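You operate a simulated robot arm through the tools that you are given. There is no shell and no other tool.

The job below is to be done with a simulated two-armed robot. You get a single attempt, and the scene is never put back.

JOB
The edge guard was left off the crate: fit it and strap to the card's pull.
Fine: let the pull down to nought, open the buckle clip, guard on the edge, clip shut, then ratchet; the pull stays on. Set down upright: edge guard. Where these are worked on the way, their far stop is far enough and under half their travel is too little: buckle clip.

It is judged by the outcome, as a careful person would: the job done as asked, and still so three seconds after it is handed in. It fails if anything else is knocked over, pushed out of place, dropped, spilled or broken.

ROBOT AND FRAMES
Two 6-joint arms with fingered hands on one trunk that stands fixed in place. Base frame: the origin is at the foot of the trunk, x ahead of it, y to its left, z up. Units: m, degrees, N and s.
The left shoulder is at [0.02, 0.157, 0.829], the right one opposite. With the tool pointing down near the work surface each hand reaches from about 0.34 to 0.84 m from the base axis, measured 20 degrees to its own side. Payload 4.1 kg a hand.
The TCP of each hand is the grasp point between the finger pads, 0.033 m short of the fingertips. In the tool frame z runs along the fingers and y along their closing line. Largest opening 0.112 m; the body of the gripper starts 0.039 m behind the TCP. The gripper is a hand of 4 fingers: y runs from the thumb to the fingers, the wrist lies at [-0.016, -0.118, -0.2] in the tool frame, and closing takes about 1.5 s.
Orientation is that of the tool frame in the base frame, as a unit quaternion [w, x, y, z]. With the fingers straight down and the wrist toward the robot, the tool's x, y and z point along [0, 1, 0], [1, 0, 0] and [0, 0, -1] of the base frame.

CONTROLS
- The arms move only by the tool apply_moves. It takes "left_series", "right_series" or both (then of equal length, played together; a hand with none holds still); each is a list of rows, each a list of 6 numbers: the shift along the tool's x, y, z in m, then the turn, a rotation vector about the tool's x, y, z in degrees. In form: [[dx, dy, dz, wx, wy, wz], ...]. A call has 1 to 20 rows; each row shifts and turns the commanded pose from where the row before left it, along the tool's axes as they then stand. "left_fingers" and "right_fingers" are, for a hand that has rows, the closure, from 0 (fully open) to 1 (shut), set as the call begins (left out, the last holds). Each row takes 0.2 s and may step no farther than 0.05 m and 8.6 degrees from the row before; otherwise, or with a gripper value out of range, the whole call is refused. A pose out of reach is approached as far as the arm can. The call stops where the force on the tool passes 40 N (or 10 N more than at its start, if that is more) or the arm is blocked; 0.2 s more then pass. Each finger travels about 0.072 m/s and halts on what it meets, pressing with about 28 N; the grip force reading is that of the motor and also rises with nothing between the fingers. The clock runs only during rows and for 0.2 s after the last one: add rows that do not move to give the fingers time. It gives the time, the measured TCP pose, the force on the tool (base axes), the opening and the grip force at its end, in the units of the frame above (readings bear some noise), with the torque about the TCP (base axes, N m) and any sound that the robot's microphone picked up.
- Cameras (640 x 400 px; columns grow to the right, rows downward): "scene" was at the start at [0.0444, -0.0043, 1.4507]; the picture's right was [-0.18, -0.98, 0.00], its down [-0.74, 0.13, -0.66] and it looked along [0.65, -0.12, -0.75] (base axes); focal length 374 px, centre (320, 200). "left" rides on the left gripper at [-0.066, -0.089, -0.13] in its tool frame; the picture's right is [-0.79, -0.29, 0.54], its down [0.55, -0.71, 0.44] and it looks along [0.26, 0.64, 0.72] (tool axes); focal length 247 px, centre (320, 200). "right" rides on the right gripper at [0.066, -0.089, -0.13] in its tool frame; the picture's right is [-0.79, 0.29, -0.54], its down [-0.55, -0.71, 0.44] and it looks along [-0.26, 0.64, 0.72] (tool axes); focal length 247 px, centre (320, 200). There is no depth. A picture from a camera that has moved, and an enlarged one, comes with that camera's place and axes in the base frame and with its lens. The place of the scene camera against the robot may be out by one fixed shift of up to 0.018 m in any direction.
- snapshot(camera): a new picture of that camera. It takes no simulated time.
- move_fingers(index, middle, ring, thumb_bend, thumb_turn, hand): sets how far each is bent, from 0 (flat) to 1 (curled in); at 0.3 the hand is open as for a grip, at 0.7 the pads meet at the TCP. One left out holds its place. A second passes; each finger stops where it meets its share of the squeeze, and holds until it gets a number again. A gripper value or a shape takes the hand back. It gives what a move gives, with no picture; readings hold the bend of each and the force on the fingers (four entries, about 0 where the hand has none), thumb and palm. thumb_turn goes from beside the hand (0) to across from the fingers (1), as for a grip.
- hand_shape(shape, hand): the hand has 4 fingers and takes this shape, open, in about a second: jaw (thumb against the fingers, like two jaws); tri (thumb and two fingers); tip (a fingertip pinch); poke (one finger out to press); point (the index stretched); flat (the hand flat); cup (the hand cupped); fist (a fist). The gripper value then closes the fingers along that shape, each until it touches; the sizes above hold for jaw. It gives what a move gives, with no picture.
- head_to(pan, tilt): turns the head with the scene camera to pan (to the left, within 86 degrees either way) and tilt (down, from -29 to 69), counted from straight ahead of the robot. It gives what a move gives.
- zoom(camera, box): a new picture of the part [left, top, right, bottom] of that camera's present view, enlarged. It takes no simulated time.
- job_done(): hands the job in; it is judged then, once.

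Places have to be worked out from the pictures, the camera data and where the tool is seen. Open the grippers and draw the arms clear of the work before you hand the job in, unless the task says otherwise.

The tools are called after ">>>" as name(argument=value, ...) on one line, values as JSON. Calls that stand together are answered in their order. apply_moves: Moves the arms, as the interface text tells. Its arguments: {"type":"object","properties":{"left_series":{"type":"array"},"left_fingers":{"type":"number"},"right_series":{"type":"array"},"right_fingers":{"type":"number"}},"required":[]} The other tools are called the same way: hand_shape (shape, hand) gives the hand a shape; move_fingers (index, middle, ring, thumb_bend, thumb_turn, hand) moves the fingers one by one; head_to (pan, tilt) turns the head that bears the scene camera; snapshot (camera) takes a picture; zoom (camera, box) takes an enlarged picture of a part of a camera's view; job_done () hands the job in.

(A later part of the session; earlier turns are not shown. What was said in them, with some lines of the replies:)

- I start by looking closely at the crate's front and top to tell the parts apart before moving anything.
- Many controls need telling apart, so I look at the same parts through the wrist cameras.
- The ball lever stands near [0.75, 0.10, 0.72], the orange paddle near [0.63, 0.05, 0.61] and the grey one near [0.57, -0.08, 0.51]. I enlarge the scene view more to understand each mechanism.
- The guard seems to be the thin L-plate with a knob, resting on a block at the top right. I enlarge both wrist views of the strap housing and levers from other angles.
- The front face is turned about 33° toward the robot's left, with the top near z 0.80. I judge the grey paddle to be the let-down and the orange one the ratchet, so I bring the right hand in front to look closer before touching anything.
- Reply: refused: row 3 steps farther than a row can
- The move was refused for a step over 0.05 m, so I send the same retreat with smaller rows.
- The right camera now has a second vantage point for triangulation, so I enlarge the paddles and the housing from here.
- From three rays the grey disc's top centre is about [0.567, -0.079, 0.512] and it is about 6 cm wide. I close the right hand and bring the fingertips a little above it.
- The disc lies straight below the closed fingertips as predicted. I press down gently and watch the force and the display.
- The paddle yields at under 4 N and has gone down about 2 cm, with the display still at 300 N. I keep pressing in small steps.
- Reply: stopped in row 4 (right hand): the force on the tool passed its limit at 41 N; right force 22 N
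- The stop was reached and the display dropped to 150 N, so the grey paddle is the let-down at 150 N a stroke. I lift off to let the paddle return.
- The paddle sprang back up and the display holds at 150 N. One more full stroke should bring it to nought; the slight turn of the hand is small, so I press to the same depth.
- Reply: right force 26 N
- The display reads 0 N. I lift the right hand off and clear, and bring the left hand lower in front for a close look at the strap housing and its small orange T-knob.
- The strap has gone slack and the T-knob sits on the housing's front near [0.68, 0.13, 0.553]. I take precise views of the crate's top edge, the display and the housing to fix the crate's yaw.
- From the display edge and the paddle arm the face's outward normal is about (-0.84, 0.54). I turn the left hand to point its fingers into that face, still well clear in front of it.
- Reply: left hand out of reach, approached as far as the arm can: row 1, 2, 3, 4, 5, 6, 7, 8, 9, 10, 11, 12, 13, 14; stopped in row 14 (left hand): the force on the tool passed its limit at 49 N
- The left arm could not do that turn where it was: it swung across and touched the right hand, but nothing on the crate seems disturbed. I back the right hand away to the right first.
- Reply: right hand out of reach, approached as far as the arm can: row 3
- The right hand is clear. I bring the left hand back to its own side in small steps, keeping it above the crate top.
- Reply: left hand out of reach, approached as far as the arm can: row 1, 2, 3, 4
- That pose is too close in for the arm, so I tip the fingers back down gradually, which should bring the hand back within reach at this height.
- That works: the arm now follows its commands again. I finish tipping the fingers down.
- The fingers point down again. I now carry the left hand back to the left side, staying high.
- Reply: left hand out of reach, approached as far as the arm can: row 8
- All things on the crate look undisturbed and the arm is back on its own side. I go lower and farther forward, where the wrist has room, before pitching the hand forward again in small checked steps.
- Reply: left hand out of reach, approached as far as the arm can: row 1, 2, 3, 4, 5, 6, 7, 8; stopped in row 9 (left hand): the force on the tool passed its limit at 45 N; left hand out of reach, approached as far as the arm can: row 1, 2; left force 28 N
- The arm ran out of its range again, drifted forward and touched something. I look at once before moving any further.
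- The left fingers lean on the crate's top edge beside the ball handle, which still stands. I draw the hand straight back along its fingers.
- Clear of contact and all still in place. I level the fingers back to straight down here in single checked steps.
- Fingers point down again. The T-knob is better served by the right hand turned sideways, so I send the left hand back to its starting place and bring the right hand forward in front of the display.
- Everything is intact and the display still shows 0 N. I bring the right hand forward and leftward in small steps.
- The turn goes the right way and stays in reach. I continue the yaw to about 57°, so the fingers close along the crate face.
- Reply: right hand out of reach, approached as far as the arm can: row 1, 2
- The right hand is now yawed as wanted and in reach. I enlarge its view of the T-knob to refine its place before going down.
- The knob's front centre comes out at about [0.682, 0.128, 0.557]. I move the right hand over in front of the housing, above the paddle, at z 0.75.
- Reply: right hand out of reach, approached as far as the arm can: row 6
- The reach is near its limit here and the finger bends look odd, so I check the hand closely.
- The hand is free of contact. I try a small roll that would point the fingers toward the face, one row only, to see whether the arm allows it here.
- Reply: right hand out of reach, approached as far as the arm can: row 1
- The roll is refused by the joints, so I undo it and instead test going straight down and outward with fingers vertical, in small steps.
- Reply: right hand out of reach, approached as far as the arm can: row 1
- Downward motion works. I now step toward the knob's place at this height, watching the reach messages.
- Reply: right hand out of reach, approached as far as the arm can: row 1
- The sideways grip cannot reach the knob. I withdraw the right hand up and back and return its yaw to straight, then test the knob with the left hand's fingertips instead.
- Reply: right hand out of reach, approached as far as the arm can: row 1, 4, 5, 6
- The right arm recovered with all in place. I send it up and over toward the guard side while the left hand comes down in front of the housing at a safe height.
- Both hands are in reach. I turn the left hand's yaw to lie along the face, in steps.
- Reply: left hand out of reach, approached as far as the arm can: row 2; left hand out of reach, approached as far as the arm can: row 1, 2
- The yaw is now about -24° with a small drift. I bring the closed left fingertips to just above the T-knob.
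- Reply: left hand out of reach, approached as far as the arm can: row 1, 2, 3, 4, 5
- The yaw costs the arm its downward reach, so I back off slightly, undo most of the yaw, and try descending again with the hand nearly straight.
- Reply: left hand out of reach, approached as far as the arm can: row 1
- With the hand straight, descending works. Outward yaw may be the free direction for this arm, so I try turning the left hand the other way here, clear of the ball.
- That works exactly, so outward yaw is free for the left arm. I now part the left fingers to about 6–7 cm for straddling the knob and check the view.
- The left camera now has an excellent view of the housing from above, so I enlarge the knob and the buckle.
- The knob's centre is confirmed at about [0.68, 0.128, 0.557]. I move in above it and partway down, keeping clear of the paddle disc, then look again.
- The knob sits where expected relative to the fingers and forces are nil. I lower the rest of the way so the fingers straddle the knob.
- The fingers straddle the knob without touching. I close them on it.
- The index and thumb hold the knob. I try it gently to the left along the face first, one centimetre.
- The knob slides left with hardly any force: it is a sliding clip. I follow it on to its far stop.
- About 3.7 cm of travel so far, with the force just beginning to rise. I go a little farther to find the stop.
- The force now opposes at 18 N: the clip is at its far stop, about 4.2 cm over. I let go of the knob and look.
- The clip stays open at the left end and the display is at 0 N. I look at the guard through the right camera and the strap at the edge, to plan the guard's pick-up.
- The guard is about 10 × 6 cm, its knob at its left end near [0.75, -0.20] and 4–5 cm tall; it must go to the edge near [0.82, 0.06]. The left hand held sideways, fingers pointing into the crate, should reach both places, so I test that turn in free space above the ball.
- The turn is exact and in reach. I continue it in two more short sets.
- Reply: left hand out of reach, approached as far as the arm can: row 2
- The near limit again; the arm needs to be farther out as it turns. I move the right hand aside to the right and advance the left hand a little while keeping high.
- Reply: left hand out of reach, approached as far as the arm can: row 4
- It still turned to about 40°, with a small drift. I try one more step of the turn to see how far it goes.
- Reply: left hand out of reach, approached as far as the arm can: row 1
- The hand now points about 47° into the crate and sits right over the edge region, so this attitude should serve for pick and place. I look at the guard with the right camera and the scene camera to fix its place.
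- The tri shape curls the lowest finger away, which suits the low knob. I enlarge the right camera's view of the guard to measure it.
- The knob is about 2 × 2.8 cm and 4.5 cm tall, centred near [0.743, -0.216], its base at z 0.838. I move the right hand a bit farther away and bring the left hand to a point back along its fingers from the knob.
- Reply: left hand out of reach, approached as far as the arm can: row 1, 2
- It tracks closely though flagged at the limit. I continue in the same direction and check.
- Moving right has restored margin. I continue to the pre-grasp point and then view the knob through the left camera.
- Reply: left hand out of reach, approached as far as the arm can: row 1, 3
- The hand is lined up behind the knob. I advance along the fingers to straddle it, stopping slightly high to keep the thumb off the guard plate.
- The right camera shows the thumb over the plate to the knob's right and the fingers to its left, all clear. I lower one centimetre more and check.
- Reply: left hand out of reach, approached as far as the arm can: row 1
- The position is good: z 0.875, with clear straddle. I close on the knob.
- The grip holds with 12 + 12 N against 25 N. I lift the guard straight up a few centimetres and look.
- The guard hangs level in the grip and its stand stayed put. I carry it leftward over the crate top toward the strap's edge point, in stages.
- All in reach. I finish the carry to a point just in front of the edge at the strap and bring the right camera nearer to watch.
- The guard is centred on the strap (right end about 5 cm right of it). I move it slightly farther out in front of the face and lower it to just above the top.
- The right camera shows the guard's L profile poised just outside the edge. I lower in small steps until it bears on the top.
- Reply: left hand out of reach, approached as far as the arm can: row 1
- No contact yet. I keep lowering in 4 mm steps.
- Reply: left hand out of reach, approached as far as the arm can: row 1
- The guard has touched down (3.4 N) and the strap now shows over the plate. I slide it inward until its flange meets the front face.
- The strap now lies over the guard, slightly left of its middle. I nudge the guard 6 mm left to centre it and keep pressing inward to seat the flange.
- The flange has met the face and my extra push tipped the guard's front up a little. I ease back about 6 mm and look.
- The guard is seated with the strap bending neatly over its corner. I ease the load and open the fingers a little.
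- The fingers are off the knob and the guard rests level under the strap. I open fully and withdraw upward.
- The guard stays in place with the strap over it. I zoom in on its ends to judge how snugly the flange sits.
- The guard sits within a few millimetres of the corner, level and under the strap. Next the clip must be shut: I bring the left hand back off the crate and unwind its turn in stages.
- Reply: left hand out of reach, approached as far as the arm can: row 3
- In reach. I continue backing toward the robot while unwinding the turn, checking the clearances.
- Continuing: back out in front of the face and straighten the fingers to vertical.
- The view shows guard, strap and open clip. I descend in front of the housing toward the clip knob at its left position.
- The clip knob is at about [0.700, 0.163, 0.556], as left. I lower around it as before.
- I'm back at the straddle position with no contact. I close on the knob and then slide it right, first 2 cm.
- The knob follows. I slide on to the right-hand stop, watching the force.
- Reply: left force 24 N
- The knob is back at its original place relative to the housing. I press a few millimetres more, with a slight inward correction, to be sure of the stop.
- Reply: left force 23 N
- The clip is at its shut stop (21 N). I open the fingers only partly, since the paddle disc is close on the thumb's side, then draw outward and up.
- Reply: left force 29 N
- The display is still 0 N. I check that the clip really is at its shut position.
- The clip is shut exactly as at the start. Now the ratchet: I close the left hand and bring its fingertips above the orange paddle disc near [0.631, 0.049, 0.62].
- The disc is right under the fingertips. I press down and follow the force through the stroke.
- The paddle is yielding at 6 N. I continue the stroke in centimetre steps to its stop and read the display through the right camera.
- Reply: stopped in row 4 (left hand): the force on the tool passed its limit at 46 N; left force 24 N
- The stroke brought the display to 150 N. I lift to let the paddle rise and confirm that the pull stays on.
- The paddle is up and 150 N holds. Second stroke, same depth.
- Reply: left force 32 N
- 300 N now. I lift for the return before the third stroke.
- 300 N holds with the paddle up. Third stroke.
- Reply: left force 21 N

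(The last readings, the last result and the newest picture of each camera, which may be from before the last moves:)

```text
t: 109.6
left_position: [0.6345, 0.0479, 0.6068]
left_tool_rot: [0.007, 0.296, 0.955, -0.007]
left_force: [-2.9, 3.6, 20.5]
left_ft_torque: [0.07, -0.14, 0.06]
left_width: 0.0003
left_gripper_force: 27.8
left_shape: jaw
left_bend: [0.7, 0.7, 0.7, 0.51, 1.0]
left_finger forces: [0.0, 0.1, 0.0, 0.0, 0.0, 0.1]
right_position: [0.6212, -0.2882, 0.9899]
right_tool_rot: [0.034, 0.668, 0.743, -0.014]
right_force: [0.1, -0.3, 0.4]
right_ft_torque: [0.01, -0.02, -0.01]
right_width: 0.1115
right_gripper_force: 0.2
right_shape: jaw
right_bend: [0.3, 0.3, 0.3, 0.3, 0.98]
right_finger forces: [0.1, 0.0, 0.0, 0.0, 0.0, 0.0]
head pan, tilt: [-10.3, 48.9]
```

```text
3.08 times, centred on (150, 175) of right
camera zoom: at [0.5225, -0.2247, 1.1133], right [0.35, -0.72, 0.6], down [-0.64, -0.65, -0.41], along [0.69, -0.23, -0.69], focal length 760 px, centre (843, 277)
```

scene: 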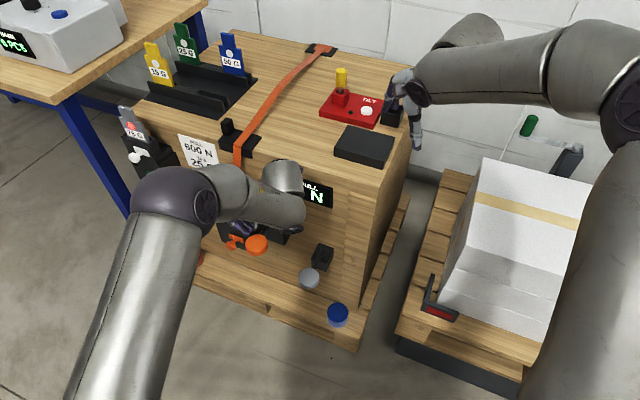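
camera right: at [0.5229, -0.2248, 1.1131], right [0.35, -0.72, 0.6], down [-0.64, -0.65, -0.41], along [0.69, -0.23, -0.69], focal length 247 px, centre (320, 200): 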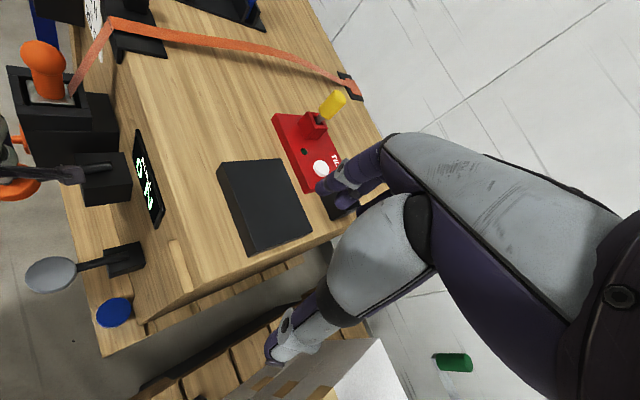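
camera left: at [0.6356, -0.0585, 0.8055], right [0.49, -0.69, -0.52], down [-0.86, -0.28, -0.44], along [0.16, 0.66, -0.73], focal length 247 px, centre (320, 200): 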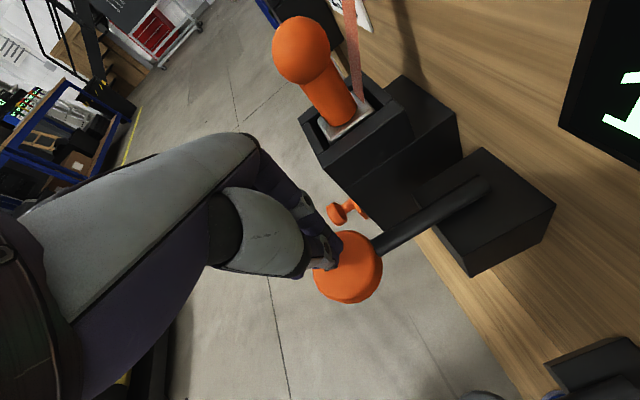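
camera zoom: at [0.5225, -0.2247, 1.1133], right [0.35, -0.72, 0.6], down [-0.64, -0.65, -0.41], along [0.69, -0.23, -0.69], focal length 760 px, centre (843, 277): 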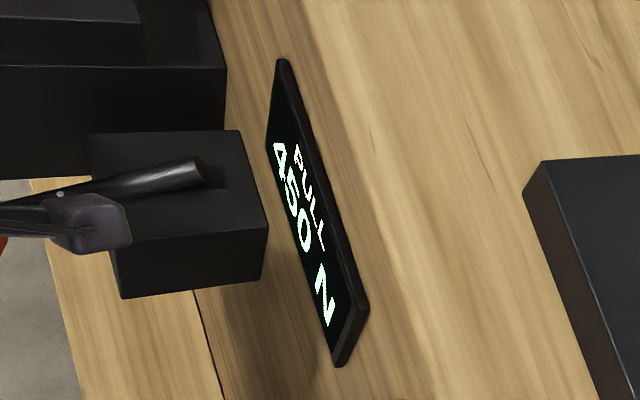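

450 N. I lift for the return, then check before the last stroke.

>>> apply_moves(left_series=[[0, 0, -0.02, 0, 0, 0], [0, 0, -0.03, 0, 0, 0], [0, 0, -0.02, 0, 0, 0], [0, 0, 0, 0, 0, 0]])

>>> zoom(camera="right", box=[60, 0, 190, 240])

```text
t: 110.6
left_position: [0.6319, 0.0483, 0.6745]
left_tool_rot: [0.005, 0.296, 0.955, -0.008]
left_force: [-0.8, 0.9, 0.5]
left_ft_torque: [0.0, -0.04, -0.04]
left_width: 0.0
left_gripper_force: 28.2
left_shape: jaw
left_bend: [0.7, 0.7, 0.7, 0.51, 1.0]
left_finger forces: [0.0, 0.0, 0.0, 0.1, 0.0, 0.1]
right_position: [0.621, -0.2893, 0.9912]
right_tool_rot: [0.034, 0.669, 0.742, -0.014]
right_force: [0.2, 0.8, -0.9]
right_ft_torque: [0.0, 0.01, 0.0]
right_width: 0.1115
right_gripper_force: 0.0
right_shape: jaw
right_bend: [0.3, 0.3, 0.3, 0.3, 0.98]
right_finger forces: [0.0, 0.0, 0.1, 0.1, 0.0, 0.0]
head pan, tilt: [-10.3, 48.9]
```

```text
1.67 times, centred on (125, 120) of right
camera zoom: at [0.523, -0.2248, 1.113], right [0.35, -0.72, 0.6], down [-0.64, -0.65, -0.41], along [0.69, -0.23, -0.69], focal length 412 px, centre (645, 333)
```

zoom: 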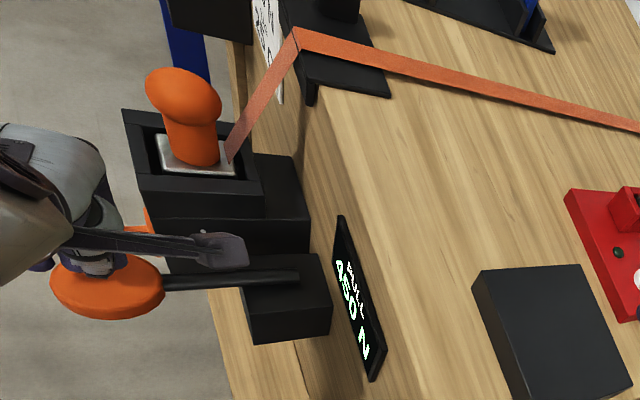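

450 N holds, the strap is taut and the guard is in place beneath it. Fourth and last stroke.

>>> apply_moves(left_series=[[0, 0, 0.02, 0, 0, 0], [0, 0, 0.015, 0, 0, 0], [0, 0, 0.012, 0, 0, 0], [0, 0, 0.01, 0, 0, 0], [0, 0, 0.008, 0, 0, 0], [0, 0, 0.004, 0, 0, 0], [0, 0, 0, 0, 0, 0]])

>>> zoom(camera="right", box=[110, 110, 190, 240])

```text
t: 112.2
left_position: [0.6333, 0.0491, 0.6064]
left_tool_rot: [0.006, 0.297, 0.955, -0.008]
left_force: [-2.2, -0.6, 13.2]
left_ft_torque: [0.01, -0.1, 0.02]
left_width: 0.0
left_gripper_force: 28.2
left_shape: jaw
left_bend: [0.7, 0.7, 0.7, 0.51, 1.0]
left_finger forces: [0.0, 0.1, 0.1, 0.0, 0.0, 0.0]
right_position: [0.6215, -0.2885, 0.9915]
right_tool_rot: [0.033, 0.669, 0.742, -0.014]
right_force: [-0.3, 1.4, 0.4]
right_ft_torque: [-0.01, 0.0, 0.01]
right_width: 0.1117
right_gripper_force: 0.1
right_shape: jaw
right_bend: [0.3, 0.3, 0.3, 0.3, 0.98]
right_finger forces: [0.0, 0.1, 0.0, 0.1, 0.1, 0.0]
head pan, tilt: [-10.3, 48.9]
```

```text
3.08 times, centred on (150, 175) of right
camera zoom: at [0.5227, -0.2247, 1.1132], right [0.35, -0.72, 0.6], down [-0.64, -0.65, -0.41], along [0.69, -0.23, -0.69], focal length 760 px, centre (843, 277)
```

zoom: 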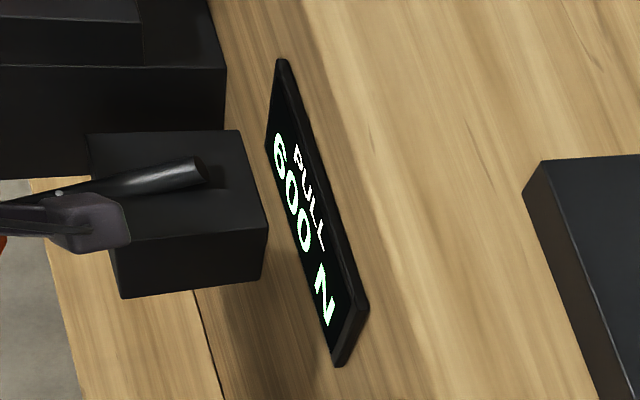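

600 N, the card's pull. I lift the left hand off and draw it up and away from the work.

>>> apply_moves(left_series=[[0, 0, -0.02, 0, 0, 0], [0, 0, -0.03, 0, 0, 0], [0, 0, -0.04, 0, 0, 0], [0, 0, -0.04, 0, 0, 0], [0.01, 0, -0.04, 0, 0, 0], [0.02, 0.01, -0.03, 0, 0, 0], [0.02, 0.02, -0.03, 0, 0, 0], [0.02, 0.02, -0.02, 0, 0, 0], [0, 0, 0, 0, 0, 0]])

>>> snapshot(camera="scene")

```text
t: 114.2
left_position: [0.6011, 0.1353, 0.8553]
left_tool_rot: [0.005, 0.296, 0.955, -0.007]
left_force: [0.5, -0.4, -0.3]
left_ft_torque: [-0.02, -0.02, -0.01]
left_width: 0.0
left_gripper_force: 28.2
left_shape: jaw
left_bend: [0.7, 0.7, 0.7, 0.51, 1.0]
left_finger forces: [0.0, 0.0, 0.0, 0.0, 0.1, 0.1]
right_position: [0.6216, -0.288, 0.9897]
right_tool_rot: [0.032, 0.669, 0.742, -0.013]
right_force: [0.6, 0.6, 0.7]
right_ft_torque: [-0.03, -0.01, 0.02]
right_width: 0.1118
right_gripper_force: 0.0
right_shape: jaw
right_bend: [0.3, 0.3, 0.3, 0.3, 0.98]
right_finger forces: [0.0, 0.1, 0.0, 0.1, 0.1, 0.1]
head pan, tilt: [-10.3, 48.9]
```

```text
taken
```

scene: 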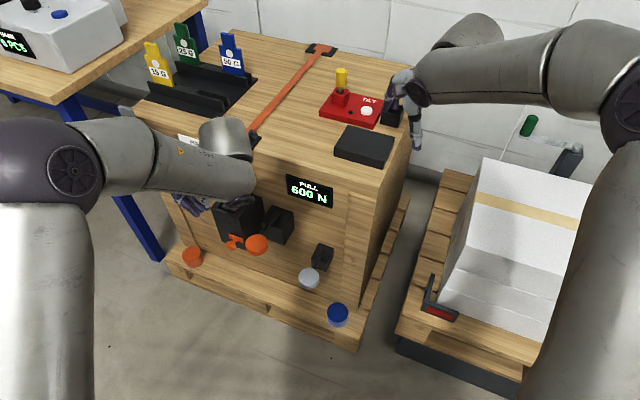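

600 N shows with the hand off. I turn the left hand straight again and open it while raising it to its starting area.

>>> apply_moves(left_series=[[0, 0, -0.01, 0, 0, 8], [0, 0, -0.01, 0, 0, 8], [0, 0, -0.01, 0, 0, 8], [0, 0, -0.01, 0, 0, 8], [0, 0, -0.01, 0, 0, 8], [0, 0, -0.01, 0, 0, 8], [0, 0, 0, 0, 0, 0]])

>>> apply_moves(left_series=[[0.02, 0, -0.02, 0, 0, 0], [0.02, 0, -0.03, 0, 0, 0], [0.02, 0, -0.03, 0, 0, 0], [0.02, 0, -0.03, 0, 0, 0], [0, 0, 0, 0, 0, 0]], left_fingers=0)

>>> snapshot(camera="scene")

```text
t: 115.8
left_position: [0.6028, 0.1355, 0.915]
left_tool_rot: [0.009, 0.66, 0.752, -0.005]
left_force: [0.1, 0.2, 0.1]
left_ft_torque: [0.0, 0.0, -0.04]
left_width: 0.0
left_gripper_force: 27.4
left_shape: jaw
left_bend: [0.7, 0.7, 0.7, 0.51, 1.0]
left_finger forces: [0.1, 0.1, 0.1, 0.0, 0.1, 0.1]
right_position: [0.6226, -0.2892, 0.9917]
right_tool_rot: [0.033, 0.669, 0.742, -0.013]
right_force: [0.2, 0.7, -0.2]
right_ft_torque: [-0.01, 0.01, 0.0]
right_width: 0.1122
right_gripper_force: 0.1
right_shape: jaw
right_bend: [0.3, 0.3, 0.3, 0.3, 0.98]
right_finger forces: [0.0, 0.0, 0.0, 0.0, 0.0, 0.0]
head pan, tilt: [-10.3, 48.9]
```

```text
t: 117.0
left_position: [0.5907, 0.2164, 1.0235]
left_tool_rot: [0.009, 0.66, 0.752, -0.005]
left_force: [-0.4, 0.4, -0.5]
left_ft_torque: [-0.02, 0.03, -0.01]
left_width: 0.1119
left_gripper_force: 0.0
left_shape: jaw
left_bend: [0.3, 0.3, 0.3, 0.3, 0.98]
left_finger forces: [0.0, 0.1, 0.0, 0.0, 0.0, 0.0]
right_position: [0.6222, -0.2883, 0.9914]
right_tool_rot: [0.033, 0.669, 0.743, -0.014]
right_force: [-0.3, 0.2, 0.4]
right_ft_torque: [0.02, -0.03, 0.02]
right_width: 0.1117
right_gripper_force: 0.0
right_shape: jaw
right_bend: [0.3, 0.3, 0.3, 0.3, 0.98]
right_finger forces: [0.1, 0.0, 0.0, 0.0, 0.1, 0.1]
head pan, tilt: [-10.3, 48.9]
```

```text
taken
```

scene: 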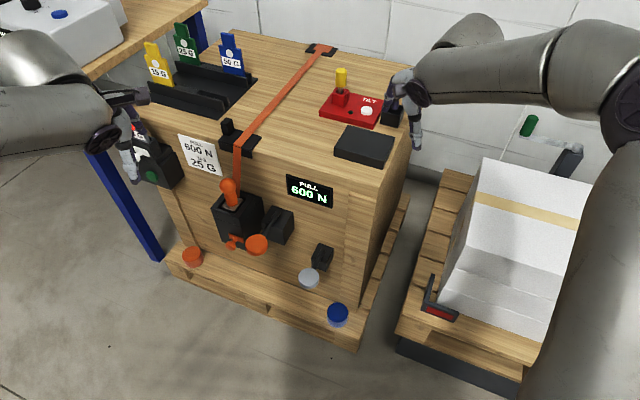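

All stands as wanted. I draw the right hand back toward its start and take a last close look at the guard, clip, display and the surroundings.

>>> apply_moves(right_series=[[0, -0.02, -0.015, 0, 0, 0], [0, -0.02, -0.015, 0, 0, 0], [0, -0.015, -0.01, 0, 0, 0], [0, 0, 0, 0, 0, 0]])

>>> zoom(camera="scene", box=[200, 100, 340, 260])

>>> zoom(camera="scene", box=[90, 10, 290, 200])

>>> zoom(camera="right", box=[60, 0, 260, 130])

>>> zoom(camera="scene", box=[300, 50, 440, 180])

```text
t: 118.0
left_position: [0.5904, 0.2169, 1.0222]
left_tool_rot: [0.008, 0.659, 0.752, -0.005]
left_force: [0.8, 0.2, 0.0]
left_ft_torque: [0.0, 0.01, 0.01]
left_width: 0.1118
left_gripper_force: 0.0
left_shape: jaw
left_bend: [0.3, 0.3, 0.3, 0.3, 0.98]
left_finger forces: [0.1, 0.1, 0.1, 0.0, 0.0, 0.0]
right_position: [0.5656, -0.2914, 1.0297]
right_tool_rot: [0.033, 0.669, 0.742, -0.015]
right_force: [0.4, -1.3, 0.4]
right_ft_torque: [-0.01, 0.01, 0.01]
right_width: 0.112
right_gripper_force: 0.1
right_shape: jaw
right_bend: [0.3, 0.3, 0.3, 0.3, 0.98]
right_finger forces: [0.1, 0.1, 0.0, 0.1, 0.1, 0.0]
head pan, tilt: [-10.3, 48.9]
```

```text
2.50 times, centred on (270, 180) of scene
camera zoom: at [0.0445, -0.0044, 1.4507], right [-0.18, -0.98, 0.0], down [-0.74, 0.13, -0.66], along [0.65, -0.12, -0.75], focal length 935 px, centre (445, 250)
```

zoom: 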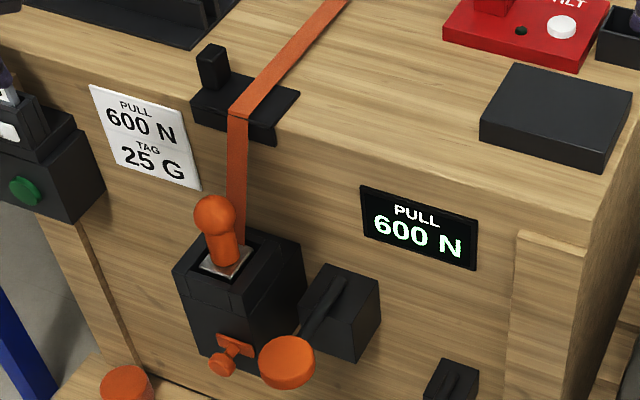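

```text
2.11 times, centred on (190, 105) of scene
camera zoom: at [0.0445, -0.0044, 1.4507], right [-0.18, -0.98, 0.0], down [-0.74, 0.13, -0.66], along [0.65, -0.12, -0.75], focal length 787 px, centre (594, 400)
```

zoom: 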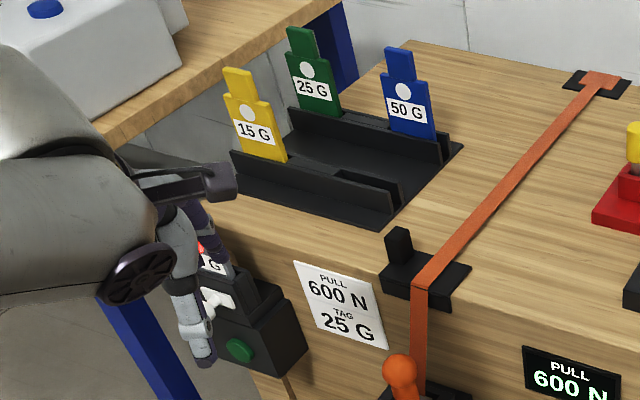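

```text
3.08 times, centred on (160, 65) of right
camera zoom: at [0.4669, -0.2281, 1.1518], right [0.35, -0.72, 0.6], down [-0.64, -0.65, -0.41], along [0.69, -0.23, -0.69], focal length 760 px, centre (812, 615)
```

zoom: 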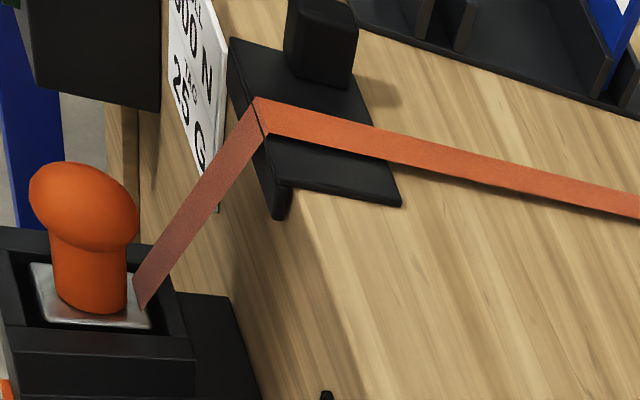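

```text
3.08 times, centred on (370, 115) of scene
camera zoom: at [0.0445, -0.0044, 1.4507], right [-0.18, -0.98, 0.0], down [-0.74, 0.13, -0.66], along [0.65, -0.12, -0.75], focal length 1151 px, centre (166, 462)
```

zoom: 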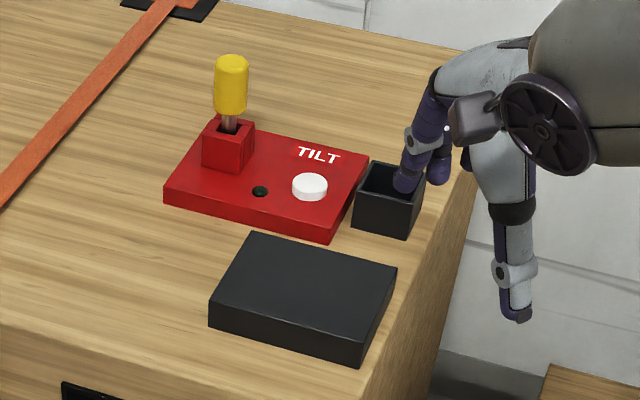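

The guard sits level on the edge under the taut strap, the clip is shut, the display holds 600 N as on the card, and nothing else has moved. Both hands are open and clear, so I hand the job in.

>>> job_done()

```text
The job is handed in.
```

The edge guard is on the crate's top edge, under the strap, and the strap is pulled to 600 N as the card says. The display still read 600 N with both hands clear when I handed it in; I got no verdict back.

- **Order:** I let the pull down to nought, opened the buckle clip to its far stop and fitted the guard. Then I shut the clip to its stop and ratcheted up in four strokes of 150 N.
- **Guard:** it sits upright and level, with the strap near its middle and its front lip over the crate's face. The lip may stand a few millimetres off the face.
- **Bumps on the way:** before the clip was opened, the left arm ran out of its range twice. Once it knocked against the right hand, and once its fingers leaned on the crate's top edge by the strap. Later, as I let go of the shut clip, the left thumb pressed against something close by, most likely the ratchet paddle. The pictures afterwards showed nothing moved or marked.
- **Tag:** the card also says "TAG 25 G", but the holder carries a 75 G tag. I left it alone because the job asked only for the guard and the pull.
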